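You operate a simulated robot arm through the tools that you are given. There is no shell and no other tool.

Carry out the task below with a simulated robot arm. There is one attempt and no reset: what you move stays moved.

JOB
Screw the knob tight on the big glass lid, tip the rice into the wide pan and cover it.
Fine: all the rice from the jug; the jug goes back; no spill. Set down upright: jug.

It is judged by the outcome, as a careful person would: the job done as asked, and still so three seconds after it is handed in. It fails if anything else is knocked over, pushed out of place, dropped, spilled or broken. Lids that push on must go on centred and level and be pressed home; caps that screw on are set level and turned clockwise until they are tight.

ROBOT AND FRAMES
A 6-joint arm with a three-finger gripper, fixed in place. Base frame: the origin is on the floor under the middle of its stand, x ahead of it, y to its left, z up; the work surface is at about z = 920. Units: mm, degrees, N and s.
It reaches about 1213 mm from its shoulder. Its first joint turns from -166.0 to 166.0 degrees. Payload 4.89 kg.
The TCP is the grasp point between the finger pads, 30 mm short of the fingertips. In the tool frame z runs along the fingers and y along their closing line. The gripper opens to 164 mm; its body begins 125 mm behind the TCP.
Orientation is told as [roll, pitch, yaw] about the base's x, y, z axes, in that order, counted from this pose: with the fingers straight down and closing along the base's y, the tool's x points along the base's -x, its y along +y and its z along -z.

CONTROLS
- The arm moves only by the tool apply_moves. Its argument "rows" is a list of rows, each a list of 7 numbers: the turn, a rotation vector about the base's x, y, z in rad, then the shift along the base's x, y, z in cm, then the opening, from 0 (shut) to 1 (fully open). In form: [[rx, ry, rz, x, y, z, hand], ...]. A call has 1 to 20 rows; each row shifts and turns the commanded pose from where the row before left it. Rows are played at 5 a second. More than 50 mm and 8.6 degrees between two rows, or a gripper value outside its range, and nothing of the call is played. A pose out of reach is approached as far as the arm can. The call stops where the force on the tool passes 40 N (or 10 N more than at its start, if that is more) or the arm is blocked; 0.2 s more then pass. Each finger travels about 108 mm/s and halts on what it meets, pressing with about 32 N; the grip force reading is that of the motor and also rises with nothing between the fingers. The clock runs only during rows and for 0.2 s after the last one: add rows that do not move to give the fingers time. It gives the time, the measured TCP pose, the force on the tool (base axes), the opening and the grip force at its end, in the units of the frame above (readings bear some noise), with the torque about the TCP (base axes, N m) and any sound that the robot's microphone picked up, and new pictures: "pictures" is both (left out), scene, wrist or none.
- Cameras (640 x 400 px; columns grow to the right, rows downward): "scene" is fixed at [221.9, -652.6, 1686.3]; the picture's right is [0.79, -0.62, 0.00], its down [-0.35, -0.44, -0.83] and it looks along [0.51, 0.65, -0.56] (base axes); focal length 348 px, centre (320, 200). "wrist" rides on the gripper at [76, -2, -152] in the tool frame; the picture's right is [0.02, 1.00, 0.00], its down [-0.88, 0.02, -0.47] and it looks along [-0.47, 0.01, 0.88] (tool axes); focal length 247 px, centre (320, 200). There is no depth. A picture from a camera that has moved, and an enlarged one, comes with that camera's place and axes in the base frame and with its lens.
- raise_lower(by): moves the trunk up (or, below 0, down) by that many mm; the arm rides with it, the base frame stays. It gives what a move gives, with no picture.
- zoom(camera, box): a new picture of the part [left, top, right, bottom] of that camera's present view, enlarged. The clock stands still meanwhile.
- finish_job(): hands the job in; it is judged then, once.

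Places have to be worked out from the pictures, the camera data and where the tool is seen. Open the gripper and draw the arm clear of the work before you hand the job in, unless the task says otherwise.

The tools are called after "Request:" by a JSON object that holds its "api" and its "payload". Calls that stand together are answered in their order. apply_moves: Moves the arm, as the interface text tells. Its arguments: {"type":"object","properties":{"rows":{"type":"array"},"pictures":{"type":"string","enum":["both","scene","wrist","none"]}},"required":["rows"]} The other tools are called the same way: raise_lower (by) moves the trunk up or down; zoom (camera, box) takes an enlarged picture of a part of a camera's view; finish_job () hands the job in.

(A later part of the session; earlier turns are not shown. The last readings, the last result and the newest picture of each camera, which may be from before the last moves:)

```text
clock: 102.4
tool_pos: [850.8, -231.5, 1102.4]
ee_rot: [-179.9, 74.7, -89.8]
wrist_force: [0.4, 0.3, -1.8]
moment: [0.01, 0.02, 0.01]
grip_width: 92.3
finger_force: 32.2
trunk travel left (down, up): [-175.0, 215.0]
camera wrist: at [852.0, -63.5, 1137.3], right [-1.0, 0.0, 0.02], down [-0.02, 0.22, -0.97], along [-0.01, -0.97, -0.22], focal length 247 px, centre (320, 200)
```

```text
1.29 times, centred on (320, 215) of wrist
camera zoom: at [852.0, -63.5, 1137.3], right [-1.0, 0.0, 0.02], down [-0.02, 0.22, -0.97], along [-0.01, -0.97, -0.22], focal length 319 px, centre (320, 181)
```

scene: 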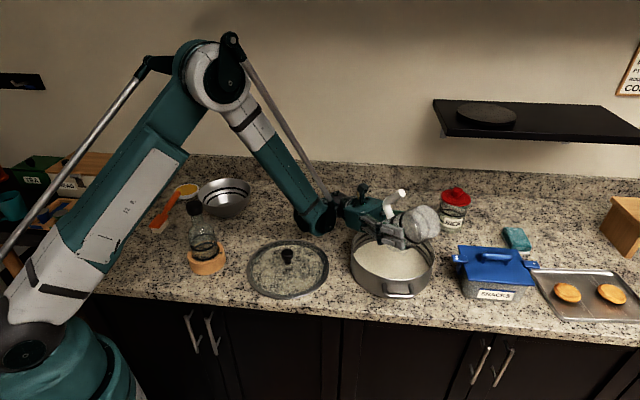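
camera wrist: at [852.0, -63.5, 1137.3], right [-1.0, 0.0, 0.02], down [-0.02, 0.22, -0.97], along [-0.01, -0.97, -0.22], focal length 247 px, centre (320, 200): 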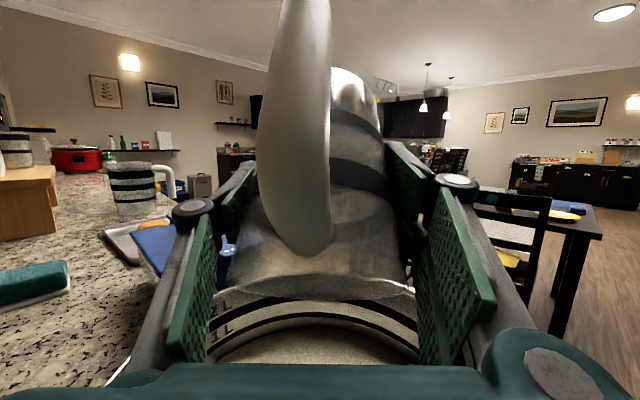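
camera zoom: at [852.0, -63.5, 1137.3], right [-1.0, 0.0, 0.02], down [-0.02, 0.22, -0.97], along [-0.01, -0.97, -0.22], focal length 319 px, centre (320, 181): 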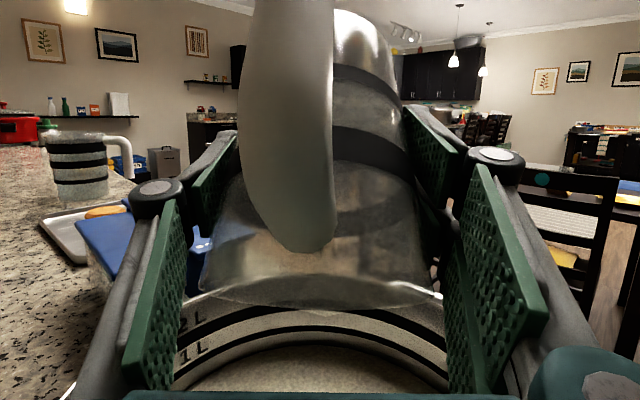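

The stream has stopped and the jug looks clear. I'll raise it a little, tilt further and give it a gentle shake to be sure every grain is out.

Request:
{"api": "apply_moves", "payload": {"rows": [[0, 0, 0, 0, 0, 1.5, 0.4], [-0.1, 0, 0, 0, 0, 1.5, 0.4], [-0.1, 0, 0, 0, 0.2, 0.5, 0.4], [0, 0, 0, 0, 0, -0.5, 0.4], [0, 0, 0, 0, 0, 0.5, 0.4], [0, 0, 0, 0, 0, -0.5, 0.4], [0, 0, 0, 0, 0, 0.5, 0.4], [0, 0, 0, 0, 0, 0, 0.4], [0, 0, 0, 0, 0, 0, 0.4], [0, 0, 0, 0, 0, 0, 0.4]], "pictures": "both"}}

Request:
{"api": "zoom", "payload": {"camera": "scene", "box": [330, 140, 480, 310]}}

Request:
{"api": "zoom", "payload": {"camera": "wrist", "box": [180, 60, 460, 370]}}

```text
clock: 104.6
tool_pos: [849.7, -229.1, 1136.6]
ee_rot: [-179.9, 63.2, -89.9]
wrist_force: [-0.4, -0.3, -1.9]
moment: [0.01, -0.01, 0.0]
grip_width: 92.1
finger_force: 31.8
trunk travel left (down, up): [-175.0, 215.0]
camera wrist: at [851.7, -57.7, 1138.4], right [-1.0, 0.01, 0.02], down [-0.02, 0.02, -1.0], along [-0.01, -1.0, -0.02], focal length 247 px, centre (320, 200)
```

scene: 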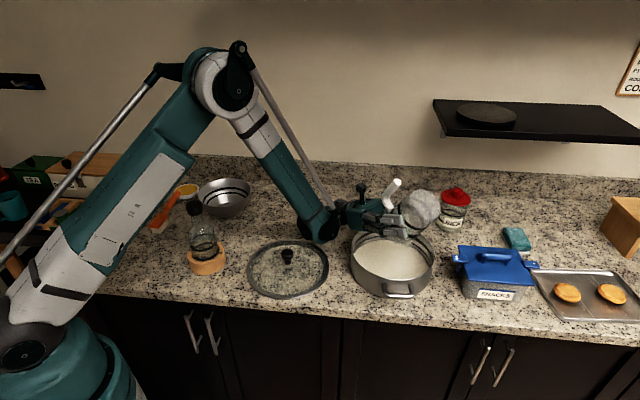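
wrist: 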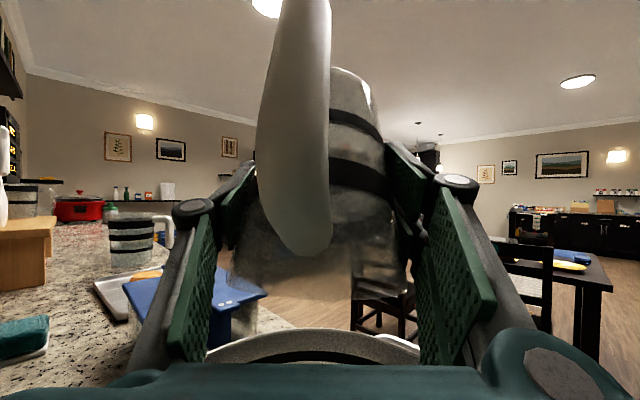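

```text
2.35 times, centred on (405, 225) of scene
camera zoom: at [221.9, -652.6, 1686.3], right [0.79, -0.62, 0.0], down [-0.35, -0.44, -0.83], along [0.51, 0.65, -0.56], focal length 818 px, centre (120, 141)
```

zoom: 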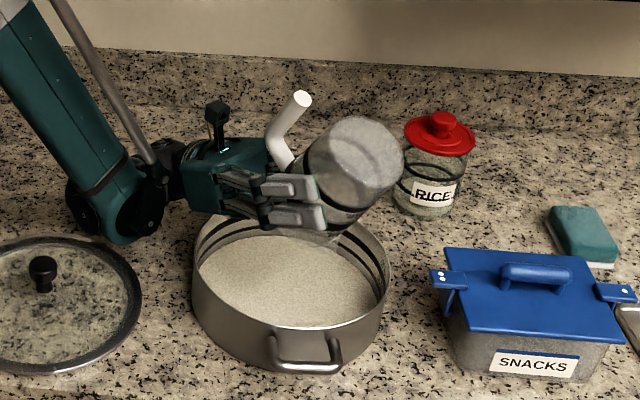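

```text
1.29 times, centred on (320, 215) of wrist
camera zoom: at [851.7, -57.7, 1138.4], right [-1.0, 0.01, 0.02], down [-0.02, 0.02, -1.0], along [-0.01, -1.0, -0.02], focal length 319 px, centre (320, 181)
```

zoom: 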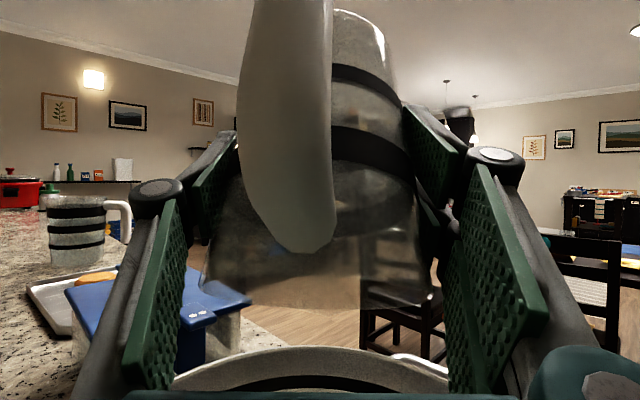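

The jug is empty and the rice lies flat in the pan with nothing around it. I'll raise it and rotate the jug back upright.

Request:
{"api": "apply_moves", "payload": {"rows": [[0, 0, 0, 0, 0, 2, 0.4], [0.147, 0, 0, 0, 0, 1.5, 0.4], [0.147, 0, 0, 0, 0, 1.5, 0.4], [0.147, 0, 0, 0, 0, 1.5, 0.4], [0.147, 0, 0, 0, 0, 0.5, 0.4], [0.147, 0, 0, 0, 0, 0.5, 0.4], [0.147, 0, 0, 0, 0, 0.5, 0.4], [0.147, 0, 0, 0, 0, 0.5, 0.4], [0.147, 0, 0, 0, 0, 0, 0.4], [0.147, 0, 0, 0, 0, 0, 0.4], [0.147, 0, 0, 0, 0, 0, 0.4], [0.147, 0, 0, 0, 0, 0, 0.4], [0.147, 0, 0, 0, 0, 0, 0.4], [0.147, 0, 0, 0, 0, 0, 0.4], [0.147, 0, 0, 0, 0, 0, 0.4], [0.147, 0, 0, 0, 0, 0, 0.4], [0.147, 0, 0, 0, 0, 0, 0.4], [0.147, 0, 0, 0, 0, 0, 0.4], [0.147, 0, 0, 0, 0, 0, 0.4]], "pictures": "both"}}

Request:
{"api": "zoom", "payload": {"camera": "wrist", "box": [160, 0, 480, 320]}}

Request:
{"api": "zoom", "payload": {"camera": "scene", "box": [330, 90, 500, 310]}}

```text
clock: 108.6
tool_pos: [849.7, -228.4, 1223.0]
ee_rot: [-0.1, -34.8, 89.9]
wrist_force: [-0.4, 1.7, -0.7]
moment: [-0.25, -0.04, -0.03]
grip_width: 92.2
finger_force: 31.9
trunk travel left (down, up): [-175.0, 215.0]
camera wrist: at [851.5, -377.6, 1305.7], right [-1.0, -0.02, -0.01], down [-0.02, 0.45, 0.89], along [-0.01, 0.89, -0.45], focal length 247 px, centre (320, 200)
```

scene: 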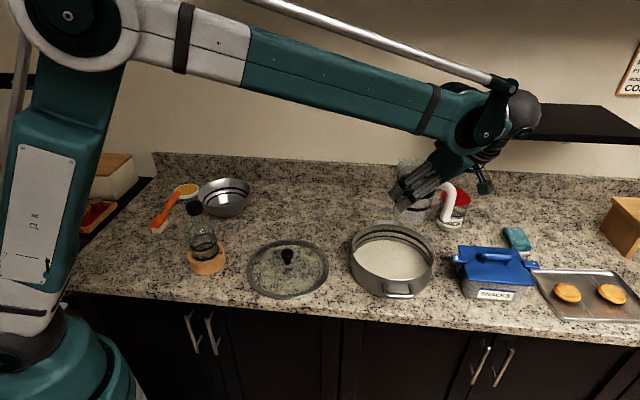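
wrist: 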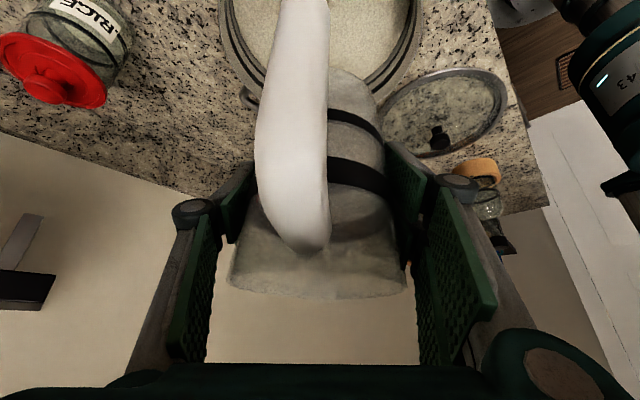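

```text
1.25 times, centred on (320, 160) of wrist
camera zoom: at [851.5, -377.6, 1305.7], right [-1.0, -0.02, -0.01], down [-0.02, 0.45, 0.89], along [-0.01, 0.89, -0.45], focal length 309 px, centre (320, 250)
```

zoom: 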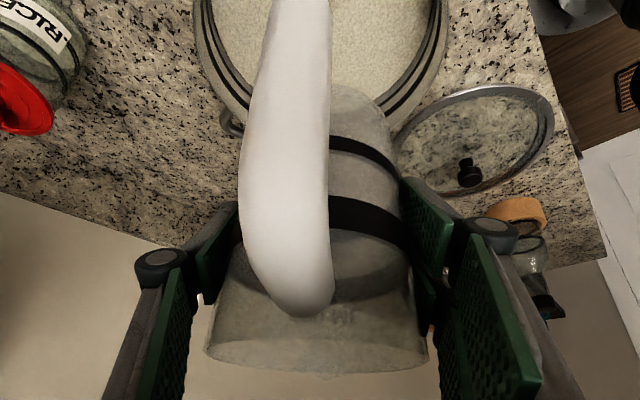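

```text
1.82 times, centred on (415, 200) of scene
camera zoom: at [221.9, -652.6, 1686.3], right [0.79, -0.62, 0.0], down [-0.35, -0.44, -0.83], along [0.51, 0.65, -0.56], focal length 632 px, centre (147, 200)
```

zoom: 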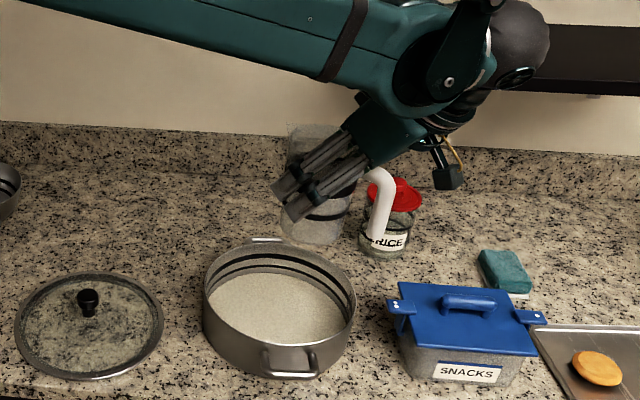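

The jug is upright and empty. I'll carry it back to its original spot near (723, 230), turning slightly so the handle points the way it did at the start.

Request:
{"api": "apply_moves", "payload": {"rows": [[0, 0, -0.0093, -0.4, 1.2, 0, 0.4], [0, 0, -0.0093, -0.65, 2.35, -0.3, 0.4], [0, 0, -0.0093, -0.65, 2.35, -0.3, 0.4], [0, 0, -0.0093, -0.65, 2.35, -0.3, 0.4], [0, 0, -0.0093, -0.65, 2.35, -0.3, 0.4], [0, 0, -0.0093, -0.65, 2.35, -0.3, 0.4], [0, 0, -0.0093, -0.65, 2.35, -0.3, 0.4], [0, 0, -0.0093, -0.65, 2.35, -0.3, 0.4], [0, 0, -0.0093, -0.65, 2.35, -0.3, 0.4], [0, 0, -0.0093, -0.65, 2.35, -0.3, 0.4], [0, 0, -0.0093, -0.65, 2.35, -0.3, 0.4], [0, 0, -0.0093, -0.65, 2.35, -0.3, 0.4], [0, 0, -0.0093, -0.65, 2.35, -0.3, 0.4], [0, 0, -0.0093, -0.65, 2.35, -0.3, 0.4], [0, 0, -0.0093, -0.65, 2.35, -0.3, 0.4], [0, 0, -0.0093, -0.65, 2.35, -0.3, 0.4], [0, 0, -0.0093, -0.65, 2.35, -0.3, 0.4], [0, 0, -0.0093, -0.65, 2.35, -0.3, 0.4], [0, 0, -0.0093, -0.65, 2.35, -0.3, 0.4], [0, 0, -0.0093, -0.5, 2.3, 0, 0.4]], "pictures": "both"}}

Request:
{"api": "zoom", "payload": {"camera": "wrist", "box": [160, 0, 480, 320]}}

Request:
{"api": "zoom", "payload": {"camera": "scene", "box": [220, 60, 350, 240]}}

```text
clock: 112.8
tool_pos: [725.4, 229.1, 1167.8]
ee_rot: [0.0, -34.9, 79.3]
wrist_force: [0.7, 0.1, -1.2]
moment: [0.12, 0.05, 0.07]
grip_width: 92.3
finger_force: 32.0
trunk travel left (down, up): [-175.0, 215.0]
camera wrist: at [698.9, 82.2, 1252.0], right [-0.99, 0.17, -0.01], down [0.07, 0.45, 0.89], along [0.16, 0.88, -0.45], focal length 247 px, centre (320, 200)
```

scene: 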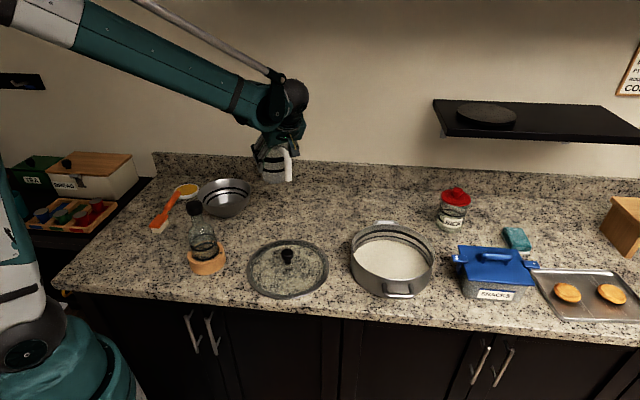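
wrist: 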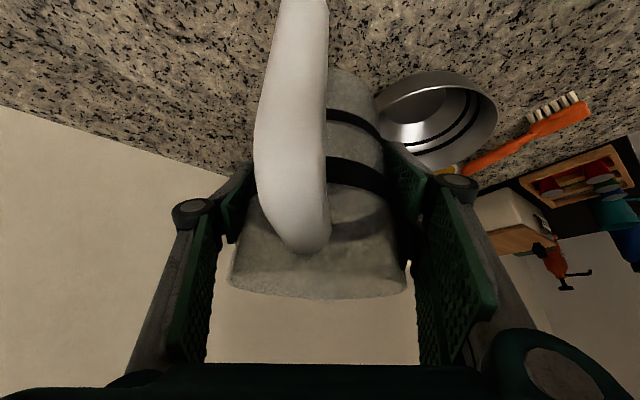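

```text
1.25 times, centred on (320, 160) of wrist
camera zoom: at [698.9, 82.2, 1252.0], right [-0.99, 0.17, -0.01], down [0.07, 0.45, 0.89], along [0.16, 0.88, -0.45], focal length 309 px, centre (320, 250)
```

zoom: 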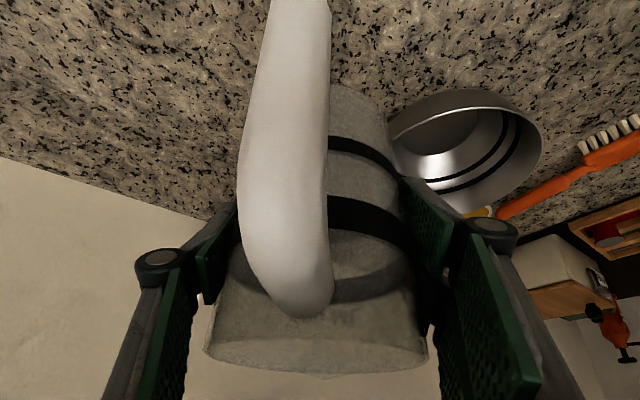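

```text
2.22 times, centred on (285, 150) of scene
camera zoom: at [221.9, -652.6, 1686.3], right [0.79, -0.62, 0.0], down [-0.35, -0.44, -0.83], along [0.51, 0.65, -0.56], focal length 773 px, centre (398, 311)
```

zoom: 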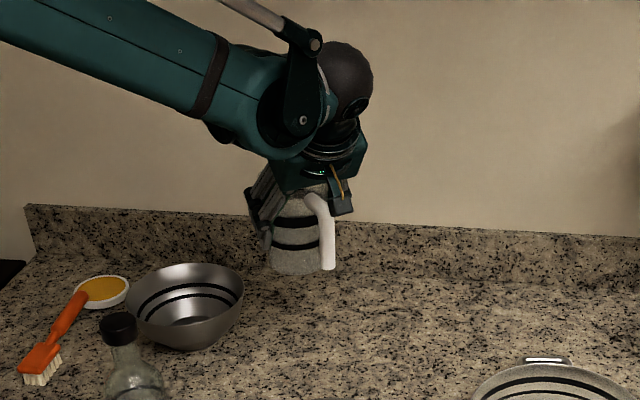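

The jug is above its original place with the handle towards the front, as before. I'll lower it.

Request:
{"api": "apply_moves", "payload": {"rows": [[0, 0, 0, -0.1, 0, -3, 0.4], [0, 0, 0, -0.1, 0, -3, 0.4], [0, 0, 0, 0, 0, -3, 0.4], [0, 0, 0, 0, 0, -3, 0.4], [0, 0, 0, 0, 0, -2.5, 0.4], [0, 0, 0, 0, 0, -1.2, 0.4], [0, 0, 0, 0, 0, 0, 0.4]], "pictures": "scene"}}

Request:
{"api": "zoom", "payload": {"camera": "scene", "box": [250, 165, 310, 235]}}

```text
clock: 114.4
tool_pos: [722.3, 226.4, 1011.7]
ee_rot: [0.0, -34.7, 79.3]
wrist_force: [-0.7, 0.4, -1.4]
moment: [0.03, 0.01, -0.01]
grip_width: 92.0
finger_force: 31.9
trunk travel left (down, up): [-175.0, 215.0]
```

scene: 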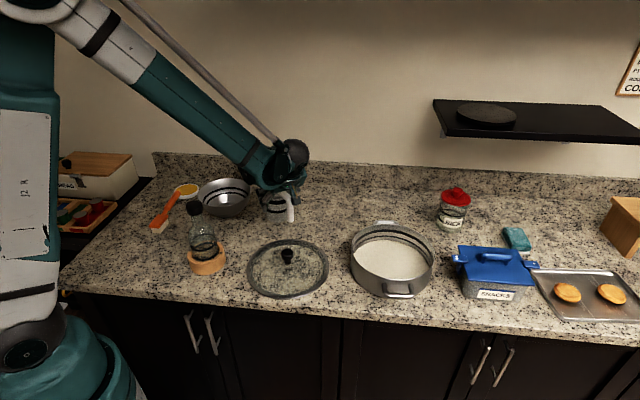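

```text
5.71 times, centred on (280, 200) of scene
camera zoom: at [221.9, -652.6, 1686.3], right [0.79, -0.62, 0.0], down [-0.35, -0.44, -0.83], along [0.51, 0.65, -0.56], focal length 1987 px, centre (549, 200)
```

zoom: 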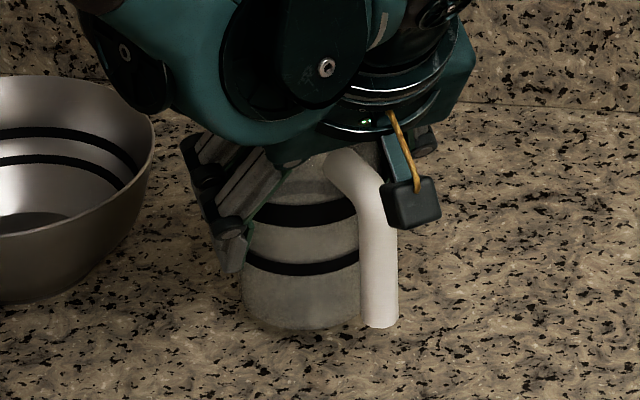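

Compared with the very first picture, the jug lines up within a few mm. I'll lower the remaining ~16 mm carefully and feel for contact.

Request:
{"api": "apply_moves", "payload": {"rows": [[0, 0, 0, 0.05, 0.1, -0.7, 0.4], [0, 0, 0, 0.05, 0.1, -0.4, 0.4], [0, 0, 0, 0, 0.1, -0.2, 0.4]], "pictures": "none"}}

Request:
{"api": "apply_moves", "payload": {"rows": [[0, 0, 0, 0, 0, -0.1, 0.4], [0, 0, 0, 0, 0, -0.1, 0.4]], "pictures": "none"}}

```text
clock: 115.2
tool_pos: [723.5, 232.6, 999.2]
ee_rot: [0.0, -34.7, 79.4]
wrist_force: [-0.4, 0.7, -0.4]
moment: [-0.02, -0.11, -0.04]
grip_width: 91.6
finger_force: 31.7
trunk travel left (down, up): [-175.0, 215.0]
```

```text
clock: 115.8
tool_pos: [721.8, 232.3, 997.2]
ee_rot: [0.0, -34.8, 79.3]
wrist_force: [-5.9, 4.0, 17.1]
moment: [-0.09, -0.05, -0.07]
grip_width: 92.3
finger_force: 32.2
trunk travel left (down, up): [-175.0, 215.0]
```

The base is down (17 N). I'll ease off 1 mm and open slowly.

Request:
{"api": "apply_moves", "payload": {"rows": [[0, 0, 0, 0, 0, 0.1, 0.4], [0, 0, 0, 0, 0, 0, 0.52], [0, 0, 0, 0, 0, 0, 0.55], [0, 0, 0, 0, 0, 0, 0.57], [0, 0, 0, 0, 0, 0, 0.6], [0, 0, 0, 0, 0, 0, 0.64], [0, 0, 0, 0, 0, 0, 0.7], [0, 0, 0, 0, 0, 0, 0.8], [0, 0, 0, 0, 0, 0, 0.85]], "pictures": "both"}}

Request:
{"api": "zoom", "payload": {"camera": "scene", "box": [250, 165, 310, 235]}}

```text
clock: 117.8
tool_pos: [724.2, 231.3, 998.2]
ee_rot: [0.0, -34.7, 79.3]
wrist_force: [-0.3, 0.0, 0.2]
moment: [-0.01, -0.01, 0.05]
grip_width: 139.6
finger_force: 0.1
trunk travel left (down, up): [-175.0, 215.0]
camera wrist: at [697.8, 84.7, 1080.9], right [-0.99, 0.17, -0.01], down [0.07, 0.45, 0.89], along [0.16, 0.88, -0.45], focal length 247 px, centre (320, 200)
```

scene: 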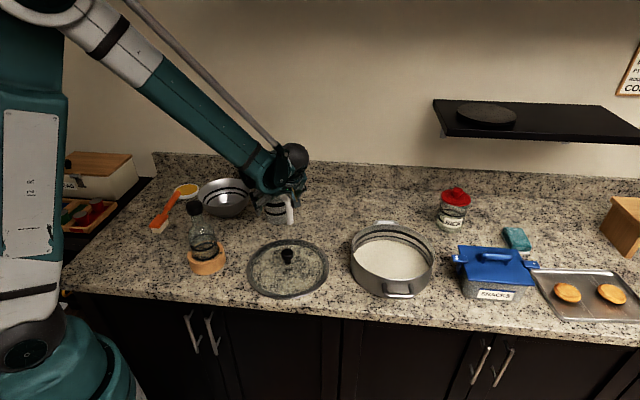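
wrist: 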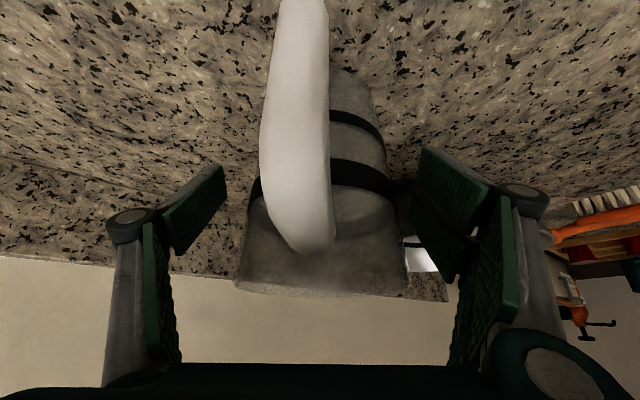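

```text
5.71 times, centred on (280, 200) of scene
camera zoom: at [221.9, -652.6, 1686.3], right [0.79, -0.62, 0.0], down [-0.35, -0.44, -0.83], along [0.51, 0.65, -0.56], focal length 1987 px, centre (549, 200)
```

zoom: 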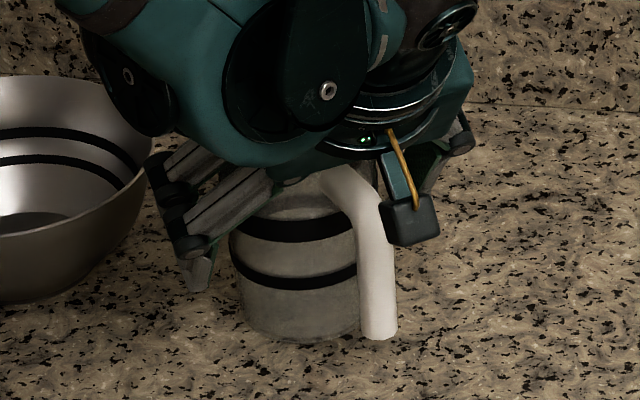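

The jug stands freely. I'll back out along the tool axis, exactly the way I came in, then rise.

Request:
{"api": "apply_moves", "payload": {"rows": [[0, 0, 0, -0.16, -0.84, 1.23, 0.85], [0, 0, 0, -0.27, -1.4, 2.06, 0.85], [0, 0, 0, -0.27, -1.4, 2.06, 0.9], [0, 0, 0, -0.27, -1.4, 2.06, 0.9], [0, 0, 0, -0.27, -1.4, 2.06, 0.9], [0, 0, 0, -0.27, -1.4, 2.06, 0.9], [0, 0, 0, 0, -1, 3, 0.9], [0, 0, 0, 0, -1, 4, 0.9], [0, 0, 0, 0, 0, 4, 0.9]], "pictures": "both"}}

Request:
{"api": "zoom", "payload": {"camera": "scene", "box": [250, 165, 310, 235]}}

Request:
{"api": "zoom", "payload": {"camera": "scene", "box": [230, 160, 450, 310]}}

```text
clock: 119.8
tool_pos: [709.4, 132.5, 1224.8]
ee_rot: [0.1, -34.7, 79.3]
wrist_force: [0.9, -1.1, -0.8]
moment: [0.04, 0.11, 0.04]
grip_width: 147.9
finger_force: 0.0
trunk travel left (down, up): [-175.0, 215.0]
camera wrist: at [682.4, -13.7, 1307.1], right [-0.99, 0.17, -0.01], down [0.07, 0.45, 0.89], along [0.15, 0.88, -0.45], focal length 247 px, centre (320, 200)
```

scene: 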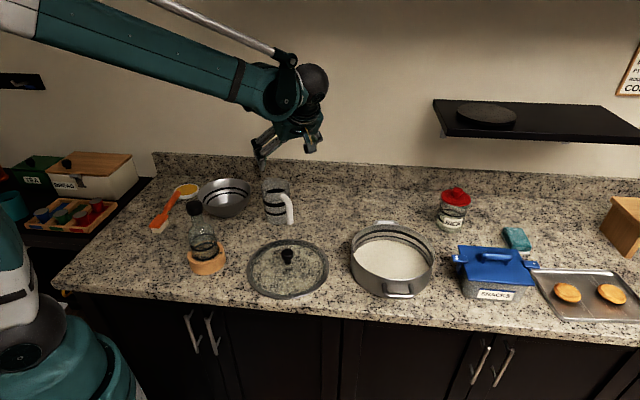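
wrist: 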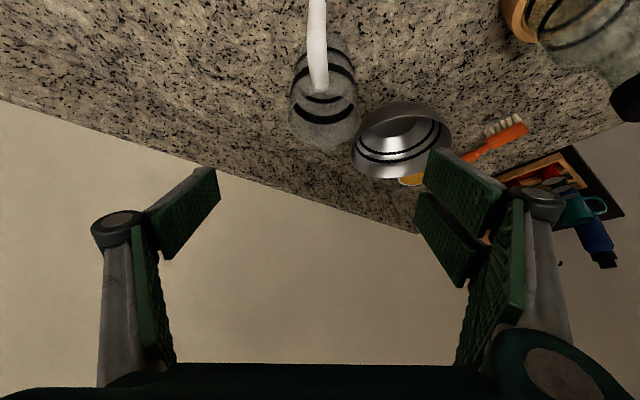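

```text
5.71 times, centred on (280, 200) of scene
camera zoom: at [221.9, -652.6, 1686.3], right [0.79, -0.62, 0.0], down [-0.35, -0.44, -0.83], along [0.51, 0.65, -0.56], focal length 1987 px, centre (549, 200)
```

zoom: 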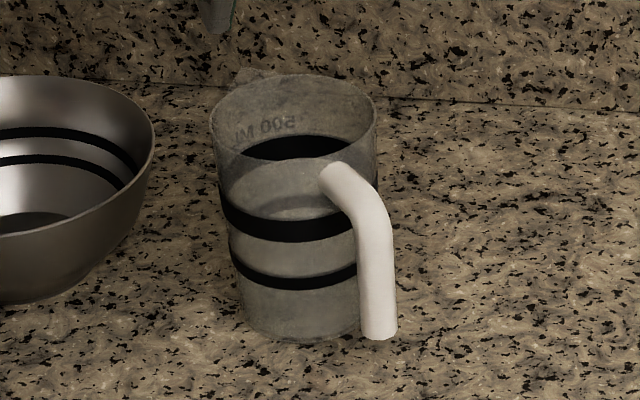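

```text
2.67 times, centred on (340, 235) of scene
camera zoom: at [221.9, -652.6, 1686.3], right [0.79, -0.62, 0.0], down [-0.35, -0.44, -0.83], along [0.51, 0.65, -0.56], focal length 927 px, centre (267, 107)
```

zoom: 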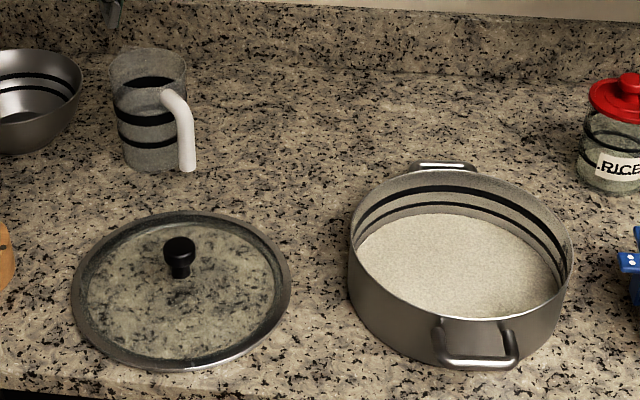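

The jug is back within about 4 mm of its old spot, upright and empty, and the rice is level in the pan. Now the lid. First I straighten the tool and move to where the wrist camera looks squarely at the pan to measure its centre.

Request:
{"api": "apply_moves", "payload": {"rows": [[-0.119, 0.0225, 0, 0, 0, 0.5, 0.9], [-0.119, 0.0225, 0, 0, 0, 0.5, 0.9], [-0.119, 0.0225, 0, 0, 0, 0.5, 0.9], [-0.119, 0.0225, 0, 0, 0, 0.5, 0.9], [-0.119, 0.0225, 0, 0, 0, 0.3, 0.9], [0, 0, -0.1384, 0, -3.2, 0, 0.6], [0, 0, -0.1384, 0, -3.2, 0, 0.6], [0, 0, -0.1384, 0, -3.2, 0, 0.6], [0, 0, -0.1384, 0, -3.2, 0, 0.6], [0, 0, -0.1384, 0, -3.2, 0, 0.6], [0, 0, -0.1384, 0, -3.2, 0, 0.6], [0, 0, -0.1384, 0, -3.2, 0, 0.6], [0, 0, -0.1384, 0, -3.2, 0, 0.6], [0, 0, -0.1384, 0, -3.2, 0, 0.6], [0, 0, -0.1384, 0, -3.2, 0, 0.6], [0, 0, 0, 0, 0, 0, 0.6]], "pictures": "both"}}

Request:
{"api": "zoom", "payload": {"camera": "wrist", "box": [220, 100, 420, 300]}}

```text
clock: 123.2
tool_pos: [708.3, -188.1, 1247.1]
ee_rot: [0.0, 0.1, 0.0]
wrist_force: [-0.2, -0.5, 0.5]
moment: [0.05, 0.04, -0.02]
grip_width: 97.9
finger_force: 0.1
trunk travel left (down, up): [-175.0, 215.0]
camera wrist: at [632.2, -189.3, 1400.4], right [-0.02, 1.0, 0.0], down [0.88, 0.02, 0.47], along [0.47, 0.01, -0.88], focal length 247 px, centre (320, 200)
```

scene: 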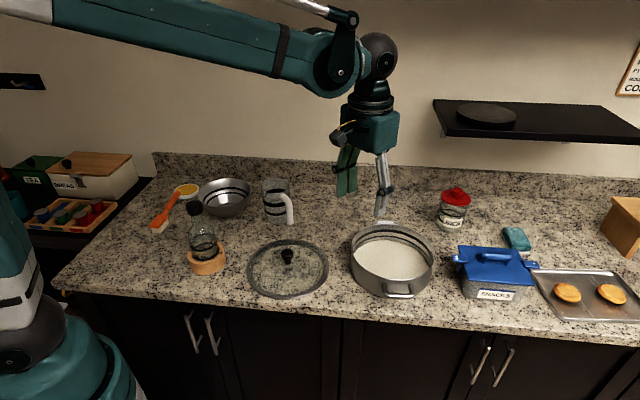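
wrist: 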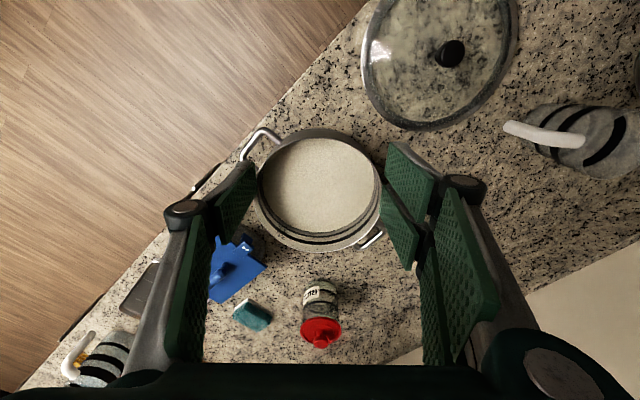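

```text
2.00 times, centred on (320, 200) of wrist
camera zoom: at [632.2, -189.3, 1400.4], right [-0.02, 1.0, 0.0], down [0.88, 0.02, 0.47], along [0.47, 0.01, -0.88], focal length 494 px, centre (320, 200)
```

zoom: 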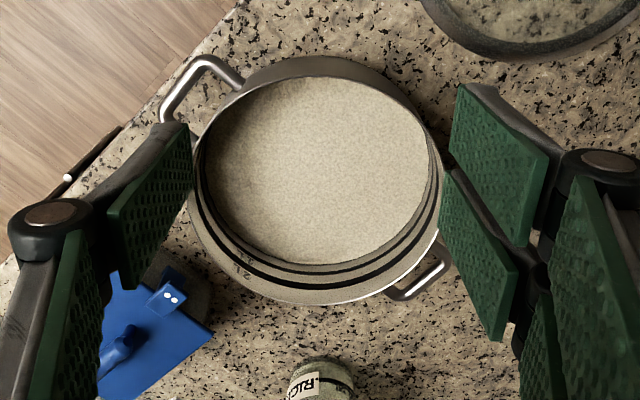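

The pan centre measures about (852.7, -189.3) with the rim at z≈996, and three views agree. I'll go to the lid's knob now.

Request:
{"api": "apply_moves", "payload": {"rows": [[0, 0, 0, -1.2, 2.4, -0.5, 0.6], [0, 0, 0, -1.2, 2.4, -1, 0.6], [0, 0, 0, -1.2, 2.4, -1.5, 0.6], [0, 0, 0, -1.2, 2.4, -2, 0.6], [0, 0, 0, -1.2, 2.4, -2.5, 0.6], [0, 0, 0, -1.2, 2.4, -3, 0.6], [0, 0, 0, -1.2, 2.4, -3, 0.6], [0, 0, 0, -1.08, 2.4, -3, 0.6], [0, 0, 0, 0, 0, -3, 0.6], [0, 0, 0, 0, 0, -2, 0.6], [0, 0, 0, 0, 0, 0, 0.6]], "pictures": "both"}}

Request:
{"api": "zoom", "payload": {"camera": "wrist", "box": [220, 0, 420, 240]}}

```text
clock: 125.6
tool_pos: [615.9, 6.5, 1032.1]
ee_rot: [0.1, 0.0, 0.0]
wrist_force: [-0.1, 0.1, 0.4]
moment: [0.0, 0.04, 0.0]
grip_width: 98.4
finger_force: 0.2
trunk travel left (down, up): [-175.0, 215.0]
camera wrist: at [538.6, 4.9, 1184.9], right [-0.02, 1.0, 0.0], down [0.88, 0.02, 0.47], along [0.47, 0.01, -0.88], focal length 247 px, centre (320, 200)
```

scene: 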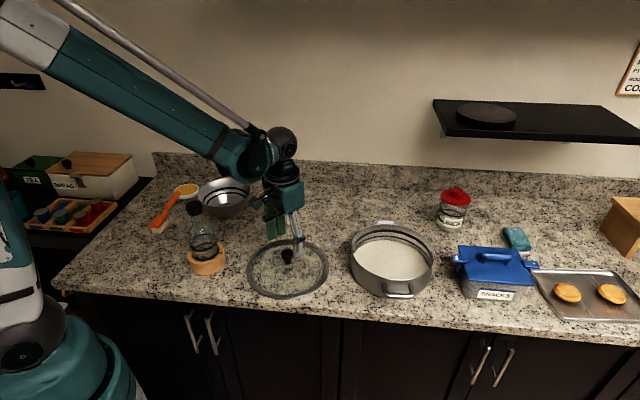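
wrist: 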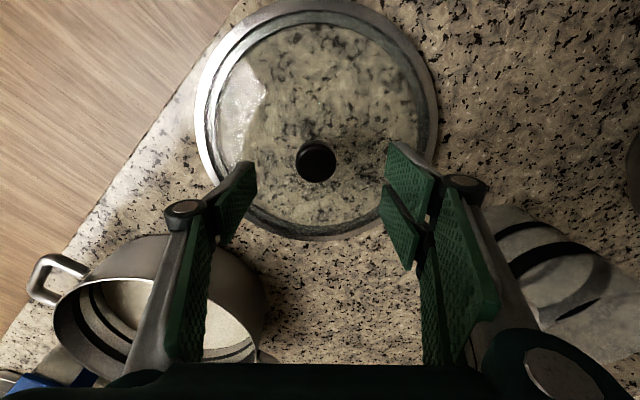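

```text
1.67 times, centred on (320, 120) of wrist
camera zoom: at [538.6, 4.9, 1184.9], right [-0.02, 1.0, 0.0], down [0.88, 0.02, 0.47], along [0.47, 0.01, -0.88], focal length 412 px, centre (320, 333)
```

zoom: 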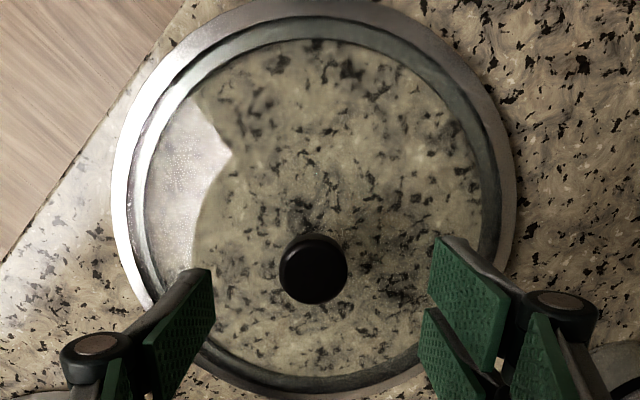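

The knob is about 6 mm behind and 4 mm to the right of the tool centre. I'll correct that, descend and grip it.

Request:
{"api": "apply_moves", "payload": {"rows": [[0, 0, 0, -0.59, -0.41, -1, 0.6], [0, 0, 0, 0, 0, -1.5, 0.5], [0, 0, 0, 0, 0, -1.2, 0.45], [0, 0, 0, 0, 0, -1.0, 0.45], [0, 0, 0, 0, 0, 0, 0.45]], "pictures": "wrist"}}

Request:
{"api": "zoom", "payload": {"camera": "wrist", "box": [240, 100, 400, 240]}}

Request:
{"api": "zoom", "payload": {"camera": "scene", "box": [240, 200, 335, 300]}}

```text
clock: 126.8
tool_pos: [609.6, 2.2, 984.5]
ee_rot: [-0.1, 0.0, 0.0]
wrist_force: [0.7, -0.2, 0.5]
moment: [0.0, 0.04, 0.0]
grip_width: 73.7
finger_force: 0.1
trunk travel left (down, up): [-175.0, 215.0]
camera wrist: at [531.8, 0.7, 1137.8], right [-0.02, 1.0, 0.0], down [0.88, 0.02, 0.47], along [0.47, 0.01, -0.88], focal length 247 px, centre (320, 200)
```

wrist: 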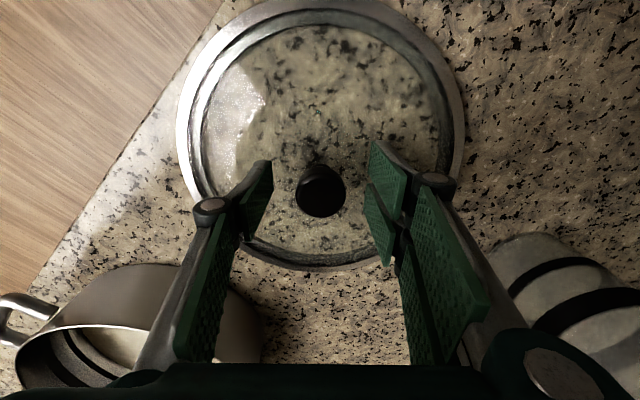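

```text
2.86 times, centred on (320, 170) of wrist
camera zoom: at [531.8, 0.7, 1137.8], right [-0.02, 1.0, 0.0], down [0.88, 0.02, 0.47], along [0.47, 0.01, -0.88], focal length 706 px, centre (320, 286)
```

zoom: 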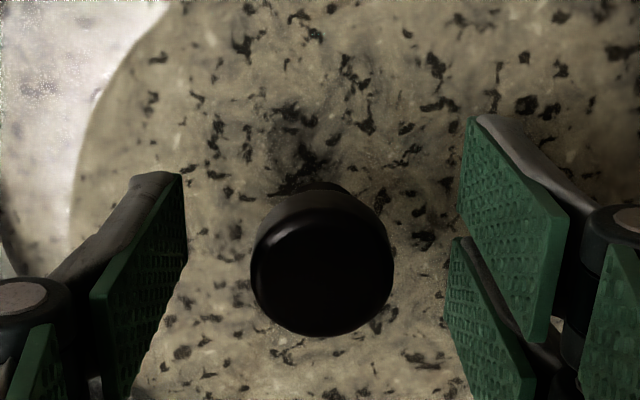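

```text
4.00 times, centred on (288, 250) of scene
camera zoom: at [221.9, -652.6, 1686.3], right [0.79, -0.62, 0.0], down [-0.35, -0.44, -0.83], along [0.51, 0.65, -0.56], focal length 1391 px, centre (450, 0)
```

zoom: 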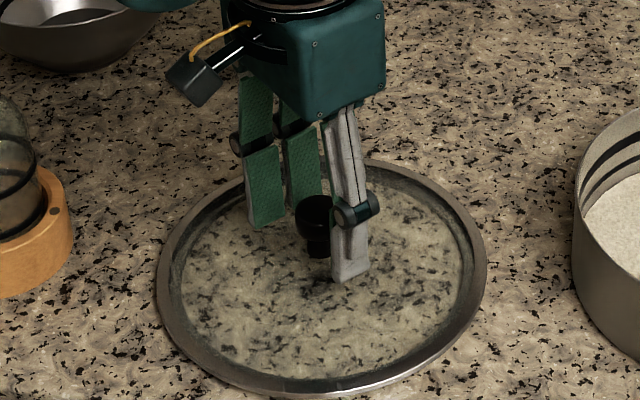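

The knob is centred sideways and about 3 mm ahead of the tool centre. I'll nudge forward and close on it.

Request:
{"api": "apply_moves", "payload": {"rows": [[0, 0, 0, 0.28, 0, 0, 0.45], [0, 0, 0, 0, 0, 0, 0.35], [0, 0, 0, 0, 0, 0, 0.28], [0, 0, 0, 0, 0, 0, 0.22], [0, 0, 0, 0, 0, 0, 0.15], [0, 0, 0, 0, 0, 0, 0.1], [0, 0, 0, 0, 0, 0, 0.1]], "pictures": "wrist"}}

Request:
{"api": "zoom", "payload": {"camera": "wrist", "box": [240, 100, 400, 240]}}

Request:
{"api": "zoom", "payload": {"camera": "scene", "box": [240, 200, 335, 300]}}

```text
clock: 128.4
tool_pos: [610.8, 1.6, 985.0]
ee_rot: [-0.1, -0.1, 0.0]
wrist_force: [0.2, 0.6, 1.4]
moment: [0.04, 0.04, -0.01]
grip_width: 32.0
finger_force: 32.5
trunk travel left (down, up): [-175.0, 215.0]
camera wrist: at [534.1, 0.3, 1137.9], right [-0.02, 1.0, 0.0], down [0.88, 0.02, 0.47], along [0.47, 0.01, -0.88], focal length 247 px, centre (320, 200)
```

wrist: 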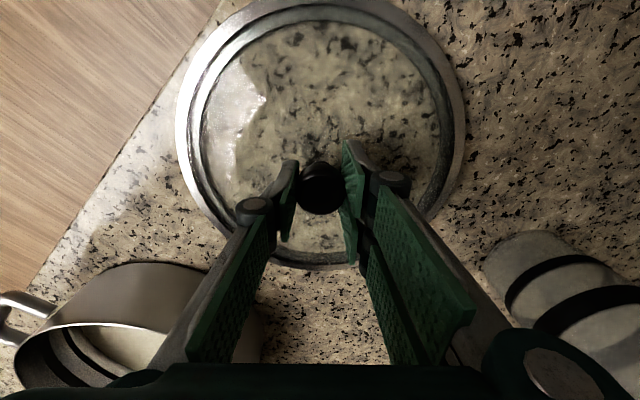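

```text
2.86 times, centred on (320, 170) of wrist
camera zoom: at [534.1, 0.3, 1137.9], right [-0.02, 1.0, 0.0], down [0.88, 0.02, 0.47], along [0.47, 0.01, -0.88], focal length 706 px, centre (320, 286)
```

zoom: 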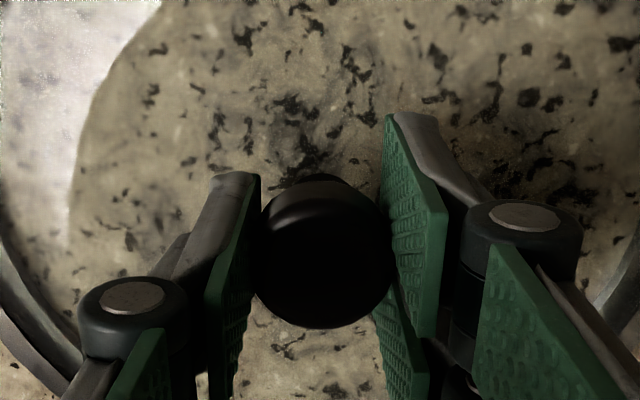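

```text
4.00 times, centred on (288, 250) of scene
camera zoom: at [221.9, -652.6, 1686.3], right [0.79, -0.62, 0.0], down [-0.35, -0.44, -0.83], along [0.51, 0.65, -0.56], focal length 1391 px, centre (450, 0)
```

zoom: 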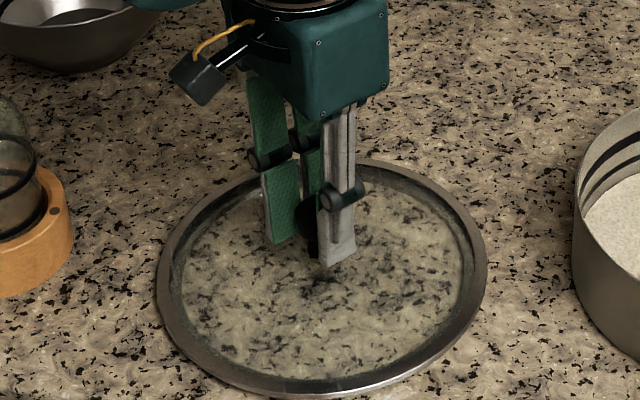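

The knob is held within 1 mm of the tool axis. I'll lift slowly and check that the lid hangs level.

Request:
{"api": "apply_moves", "payload": {"rows": [[0, 0, 0, 0, 0, 0.3, 0.1], [0, 0, 0, 0, 0, 0.5, 0.1], [0, 0, 0, 0, 0, 1.0, 0.1], [0, 0, 0, 0, 0, 1.5, 0.1], [0, 0, 0, 0, 0, 1.7, 0.1], [0, 0, 0, 0, 0, 0, 0.1]], "pictures": "both"}}

Request:
{"api": "zoom", "payload": {"camera": "scene", "box": [230, 170, 340, 300]}}

Request:
{"api": "zoom", "payload": {"camera": "wrist", "box": [160, 0, 480, 280]}}

```text
clock: 129.8
tool_pos: [609.7, 2.7, 1033.1]
ee_rot: [0.0, 0.0, 0.0]
wrist_force: [-0.9, -0.6, -4.1]
moment: [0.02, 0.01, 0.0]
grip_width: 31.9
finger_force: 31.1
trunk travel left (down, up): [-175.0, 215.0]
camera wrist: at [534.1, 0.5, 1187.6], right [-0.02, 1.0, 0.0], down [0.88, 0.02, 0.47], along [0.47, 0.01, -0.88], focal length 247 px, centre (320, 200)
```

scene: 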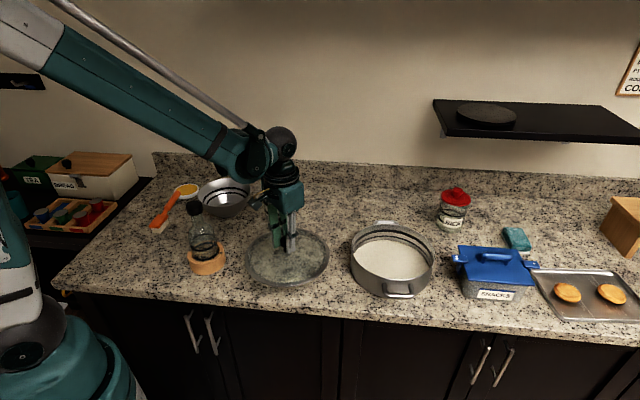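
wrist: 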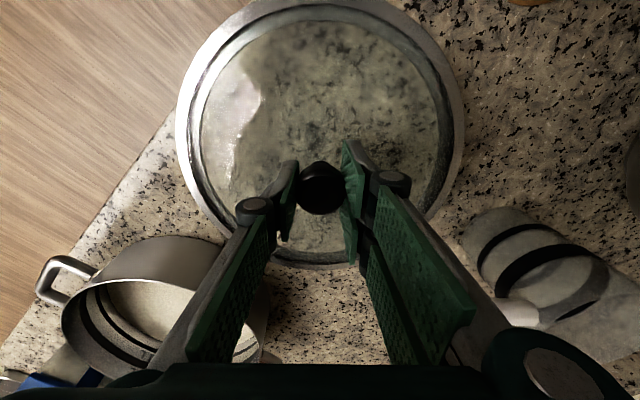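

```text
3.08 times, centred on (285, 235) of scene
camera zoom: at [221.9, -652.6, 1686.3], right [0.79, -0.62, 0.0], down [-0.35, -0.44, -0.83], along [0.51, 0.65, -0.56], focal length 1070 px, centre (428, 92)
```

zoom: 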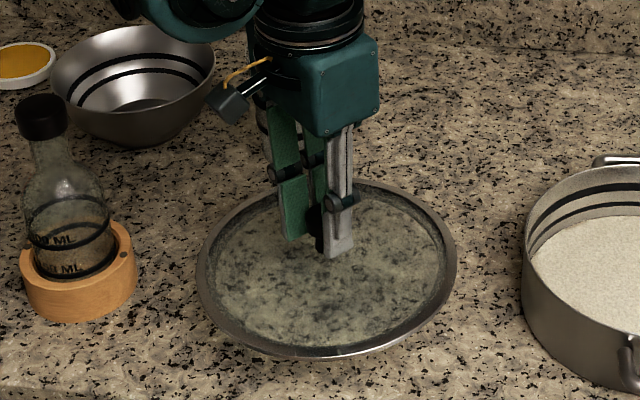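

```text
1.43 times, centred on (320, 140) of wrist
camera zoom: at [534.1, 0.5, 1187.6], right [-0.02, 1.0, 0.0], down [0.88, 0.02, 0.47], along [0.47, 0.01, -0.88], focal length 353 px, centre (320, 286)
```

zoom: 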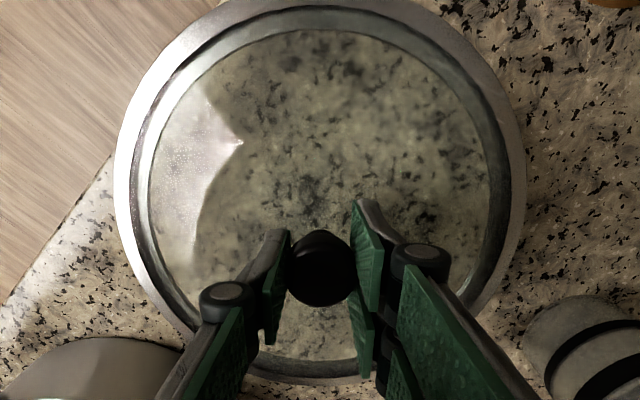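

The lid hangs level and weighs about 4 N. I'll raise it and carry it over the pan, keeping it well above the rim.

Request:
{"api": "apply_moves", "payload": {"rows": [[0, 0, 0, 0, 0, 3, 0.1], [0, 0, 0, 0, 0, 3, 0.1], [0, 0, 0, 0, 0, 3, 0.1], [0, 0, 0, 1.0, -0.8, 0, 0.1], [0, 0, 0, 2.0, -1.6, 0, 0.1], [0, 0, 0, 2.0, -1.6, 0, 0.1], [0, 0, 0, 2.0, -1.6, 0, 0.1], [0, 0, 0, 2.0, -1.6, 0, 0.1], [0, 0, 0, 2.0, -1.6, 0, 0.1], [0, 0, 0, 2.0, -1.6, 0, 0.1], [0, 0, 0, 2.0, -1.6, 0, 0.1], [0, 0, 0, 2.0, -1.6, 0, 0.1], [0, 0, 0, 2.0, -1.6, 0, 0.1], [0, 0, 0, 2.0, -1.6, 0, 0.1], [0, 0, 0, 2.0, -1.6, 0, 0.1], [0, 0, 0, 1.1, -0.8, 0, 0.1], [0, 0, 0, 0, 0, 0, 0.1], [0, 0, 0, 0, 0, 0, 0.1]], "pictures": "both"}}

Request:
{"api": "zoom", "payload": {"camera": "scene", "box": [320, 130, 480, 310]}}

Request:
{"api": "zoom", "payload": {"camera": "wrist", "box": [150, 0, 490, 290]}}

```text
clock: 133.6
tool_pos: [852.5, -191.2, 1125.9]
ee_rot: [0.0, -0.1, 0.1]
wrist_force: [0.4, 0.0, -4.8]
moment: [0.01, 0.01, -0.02]
grip_width: 32.1
finger_force: 31.9
trunk travel left (down, up): [-175.0, 215.0]
camera wrist: at [775.6, -192.1, 1279.1], right [-0.02, 1.0, 0.0], down [0.88, 0.02, 0.47], along [0.47, 0.01, -0.88], focal length 247 px, centre (320, 200)
```

scene: 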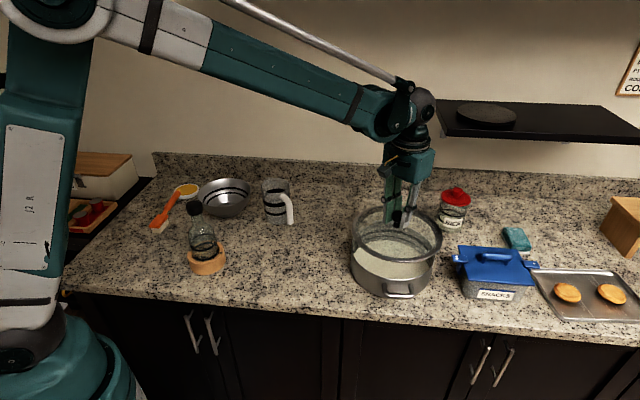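
wrist: 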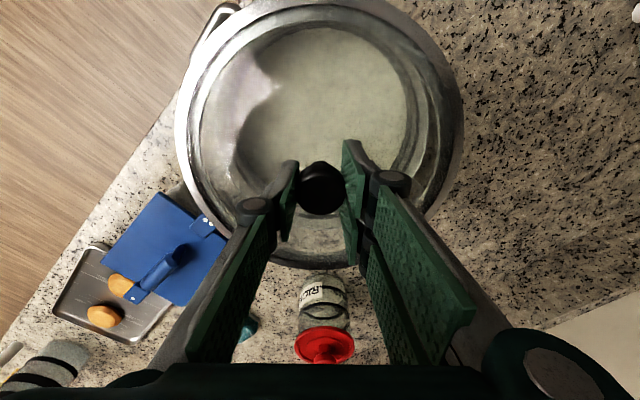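

```text
2.22 times, centred on (400, 220) of scene
camera zoom: at [221.9, -652.6, 1686.3], right [0.79, -0.62, 0.0], down [-0.35, -0.44, -0.83], along [0.51, 0.65, -0.56], focal length 773 px, centre (142, 156)
```

zoom: 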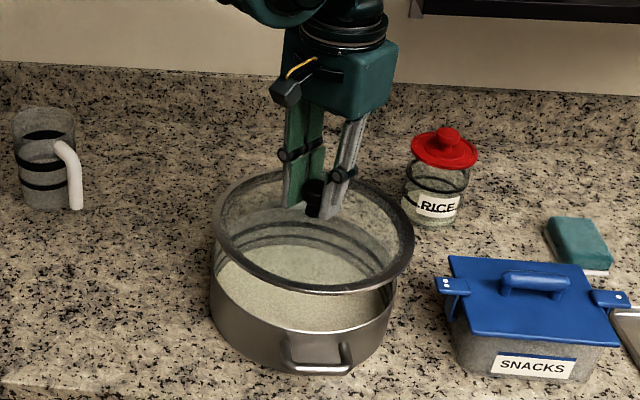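

```text
1.38 times, centred on (320, 145) of wrist
camera zoom: at [775.6, -192.1, 1279.1], right [-0.02, 1.0, 0.0], down [0.88, 0.02, 0.47], along [0.47, 0.01, -0.88], focal length 341 px, centre (320, 276)
```

zoom: 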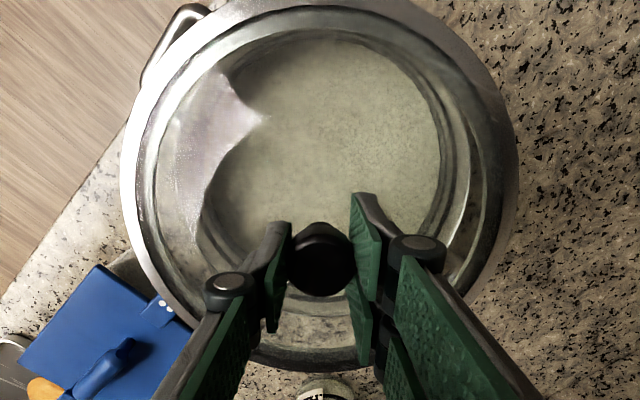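

The lid is above the pan. I'll enlarge the view to compare the lid outline with the pan rim before lowering.

Request:
{"api": "zoom", "payload": {"camera": "scene", "box": [340, 195, 450, 305]}}

Request:
{"api": "apply_moves", "payload": {"rows": [[0, 0, 0, 0, 0, -1.5, 0.1], [0, 0, 0, 0, 0, -1.5, 0.1], [0, 0, 0, 0, 0, 0, 0.1]], "pictures": "both"}}

Request:
{"api": "zoom", "payload": {"camera": "scene", "box": [340, 195, 450, 305]}}

Request:
{"api": "zoom", "payload": {"camera": "wrist", "box": [160, 0, 480, 290]}}

```text
3.64 times, centred on (395, 250) of scene
camera zoom: at [221.9, -652.6, 1686.3], right [0.79, -0.62, 0.0], down [-0.35, -0.44, -0.83], along [0.51, 0.65, -0.56], focal length 1264 px, centre (47, 18)
```

zoom: 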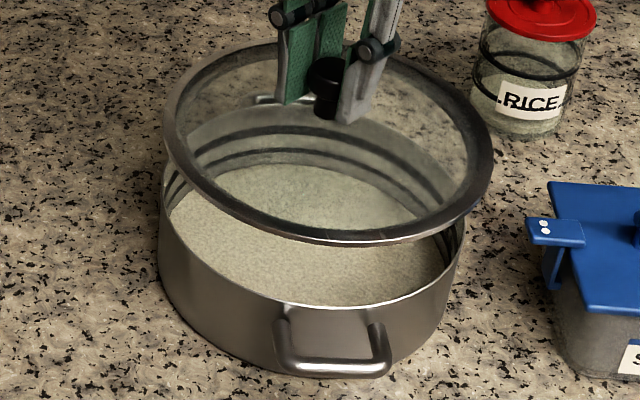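

```text
clock: 134.4
tool_pos: [852.2, -190.5, 1095.2]
ee_rot: [0.0, 0.0, 0.0]
wrist_force: [-0.3, 0.3, -4.5]
moment: [-0.04, 0.0, 0.03]
grip_width: 32.1
finger_force: 32.0
trunk travel left (down, up): [-175.0, 215.0]
camera wrist: at [775.6, -191.5, 1248.7], right [-0.02, 1.0, 0.0], down [0.88, 0.02, 0.47], along [0.47, 0.01, -0.88], focal length 247 px, centre (320, 200)
```

scene: 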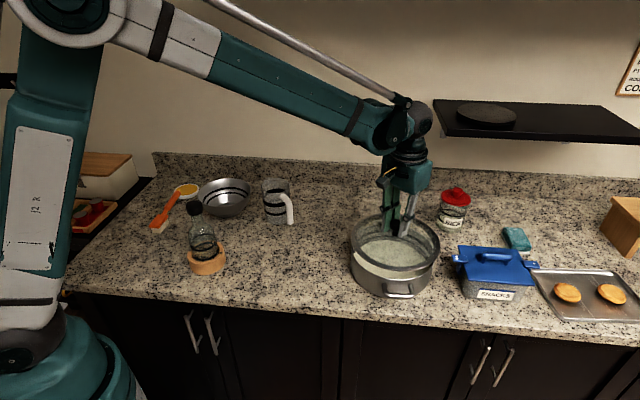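
wrist: 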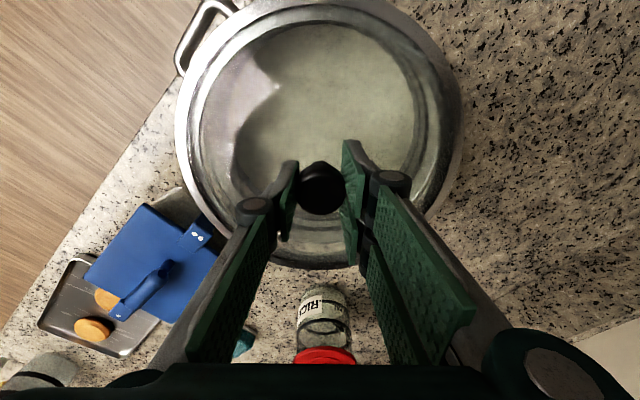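

```text
3.64 times, centred on (395, 250) of scene
camera zoom: at [221.9, -652.6, 1686.3], right [0.79, -0.62, 0.0], down [-0.35, -0.44, -0.83], along [0.51, 0.65, -0.56], focal length 1264 px, centre (47, 18)
```

zoom: 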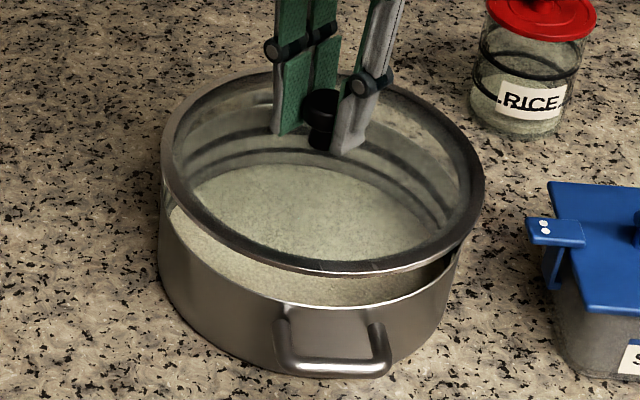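

```text
1.38 times, centred on (320, 145) of wrist
camera zoom: at [775.6, -191.5, 1248.7], right [-0.02, 1.0, 0.0], down [0.88, 0.02, 0.47], along [0.47, 0.01, -0.88], focal length 341 px, centre (320, 276)
```

zoom: 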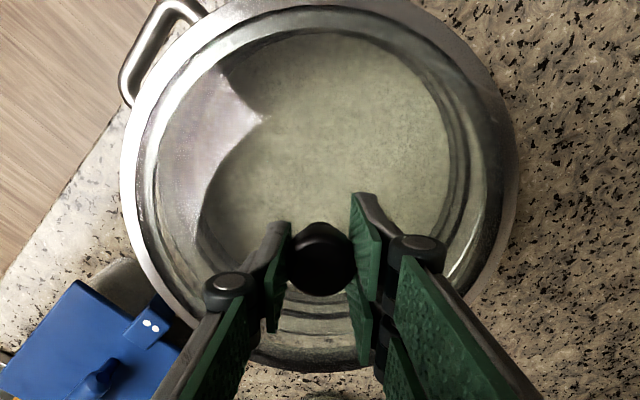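

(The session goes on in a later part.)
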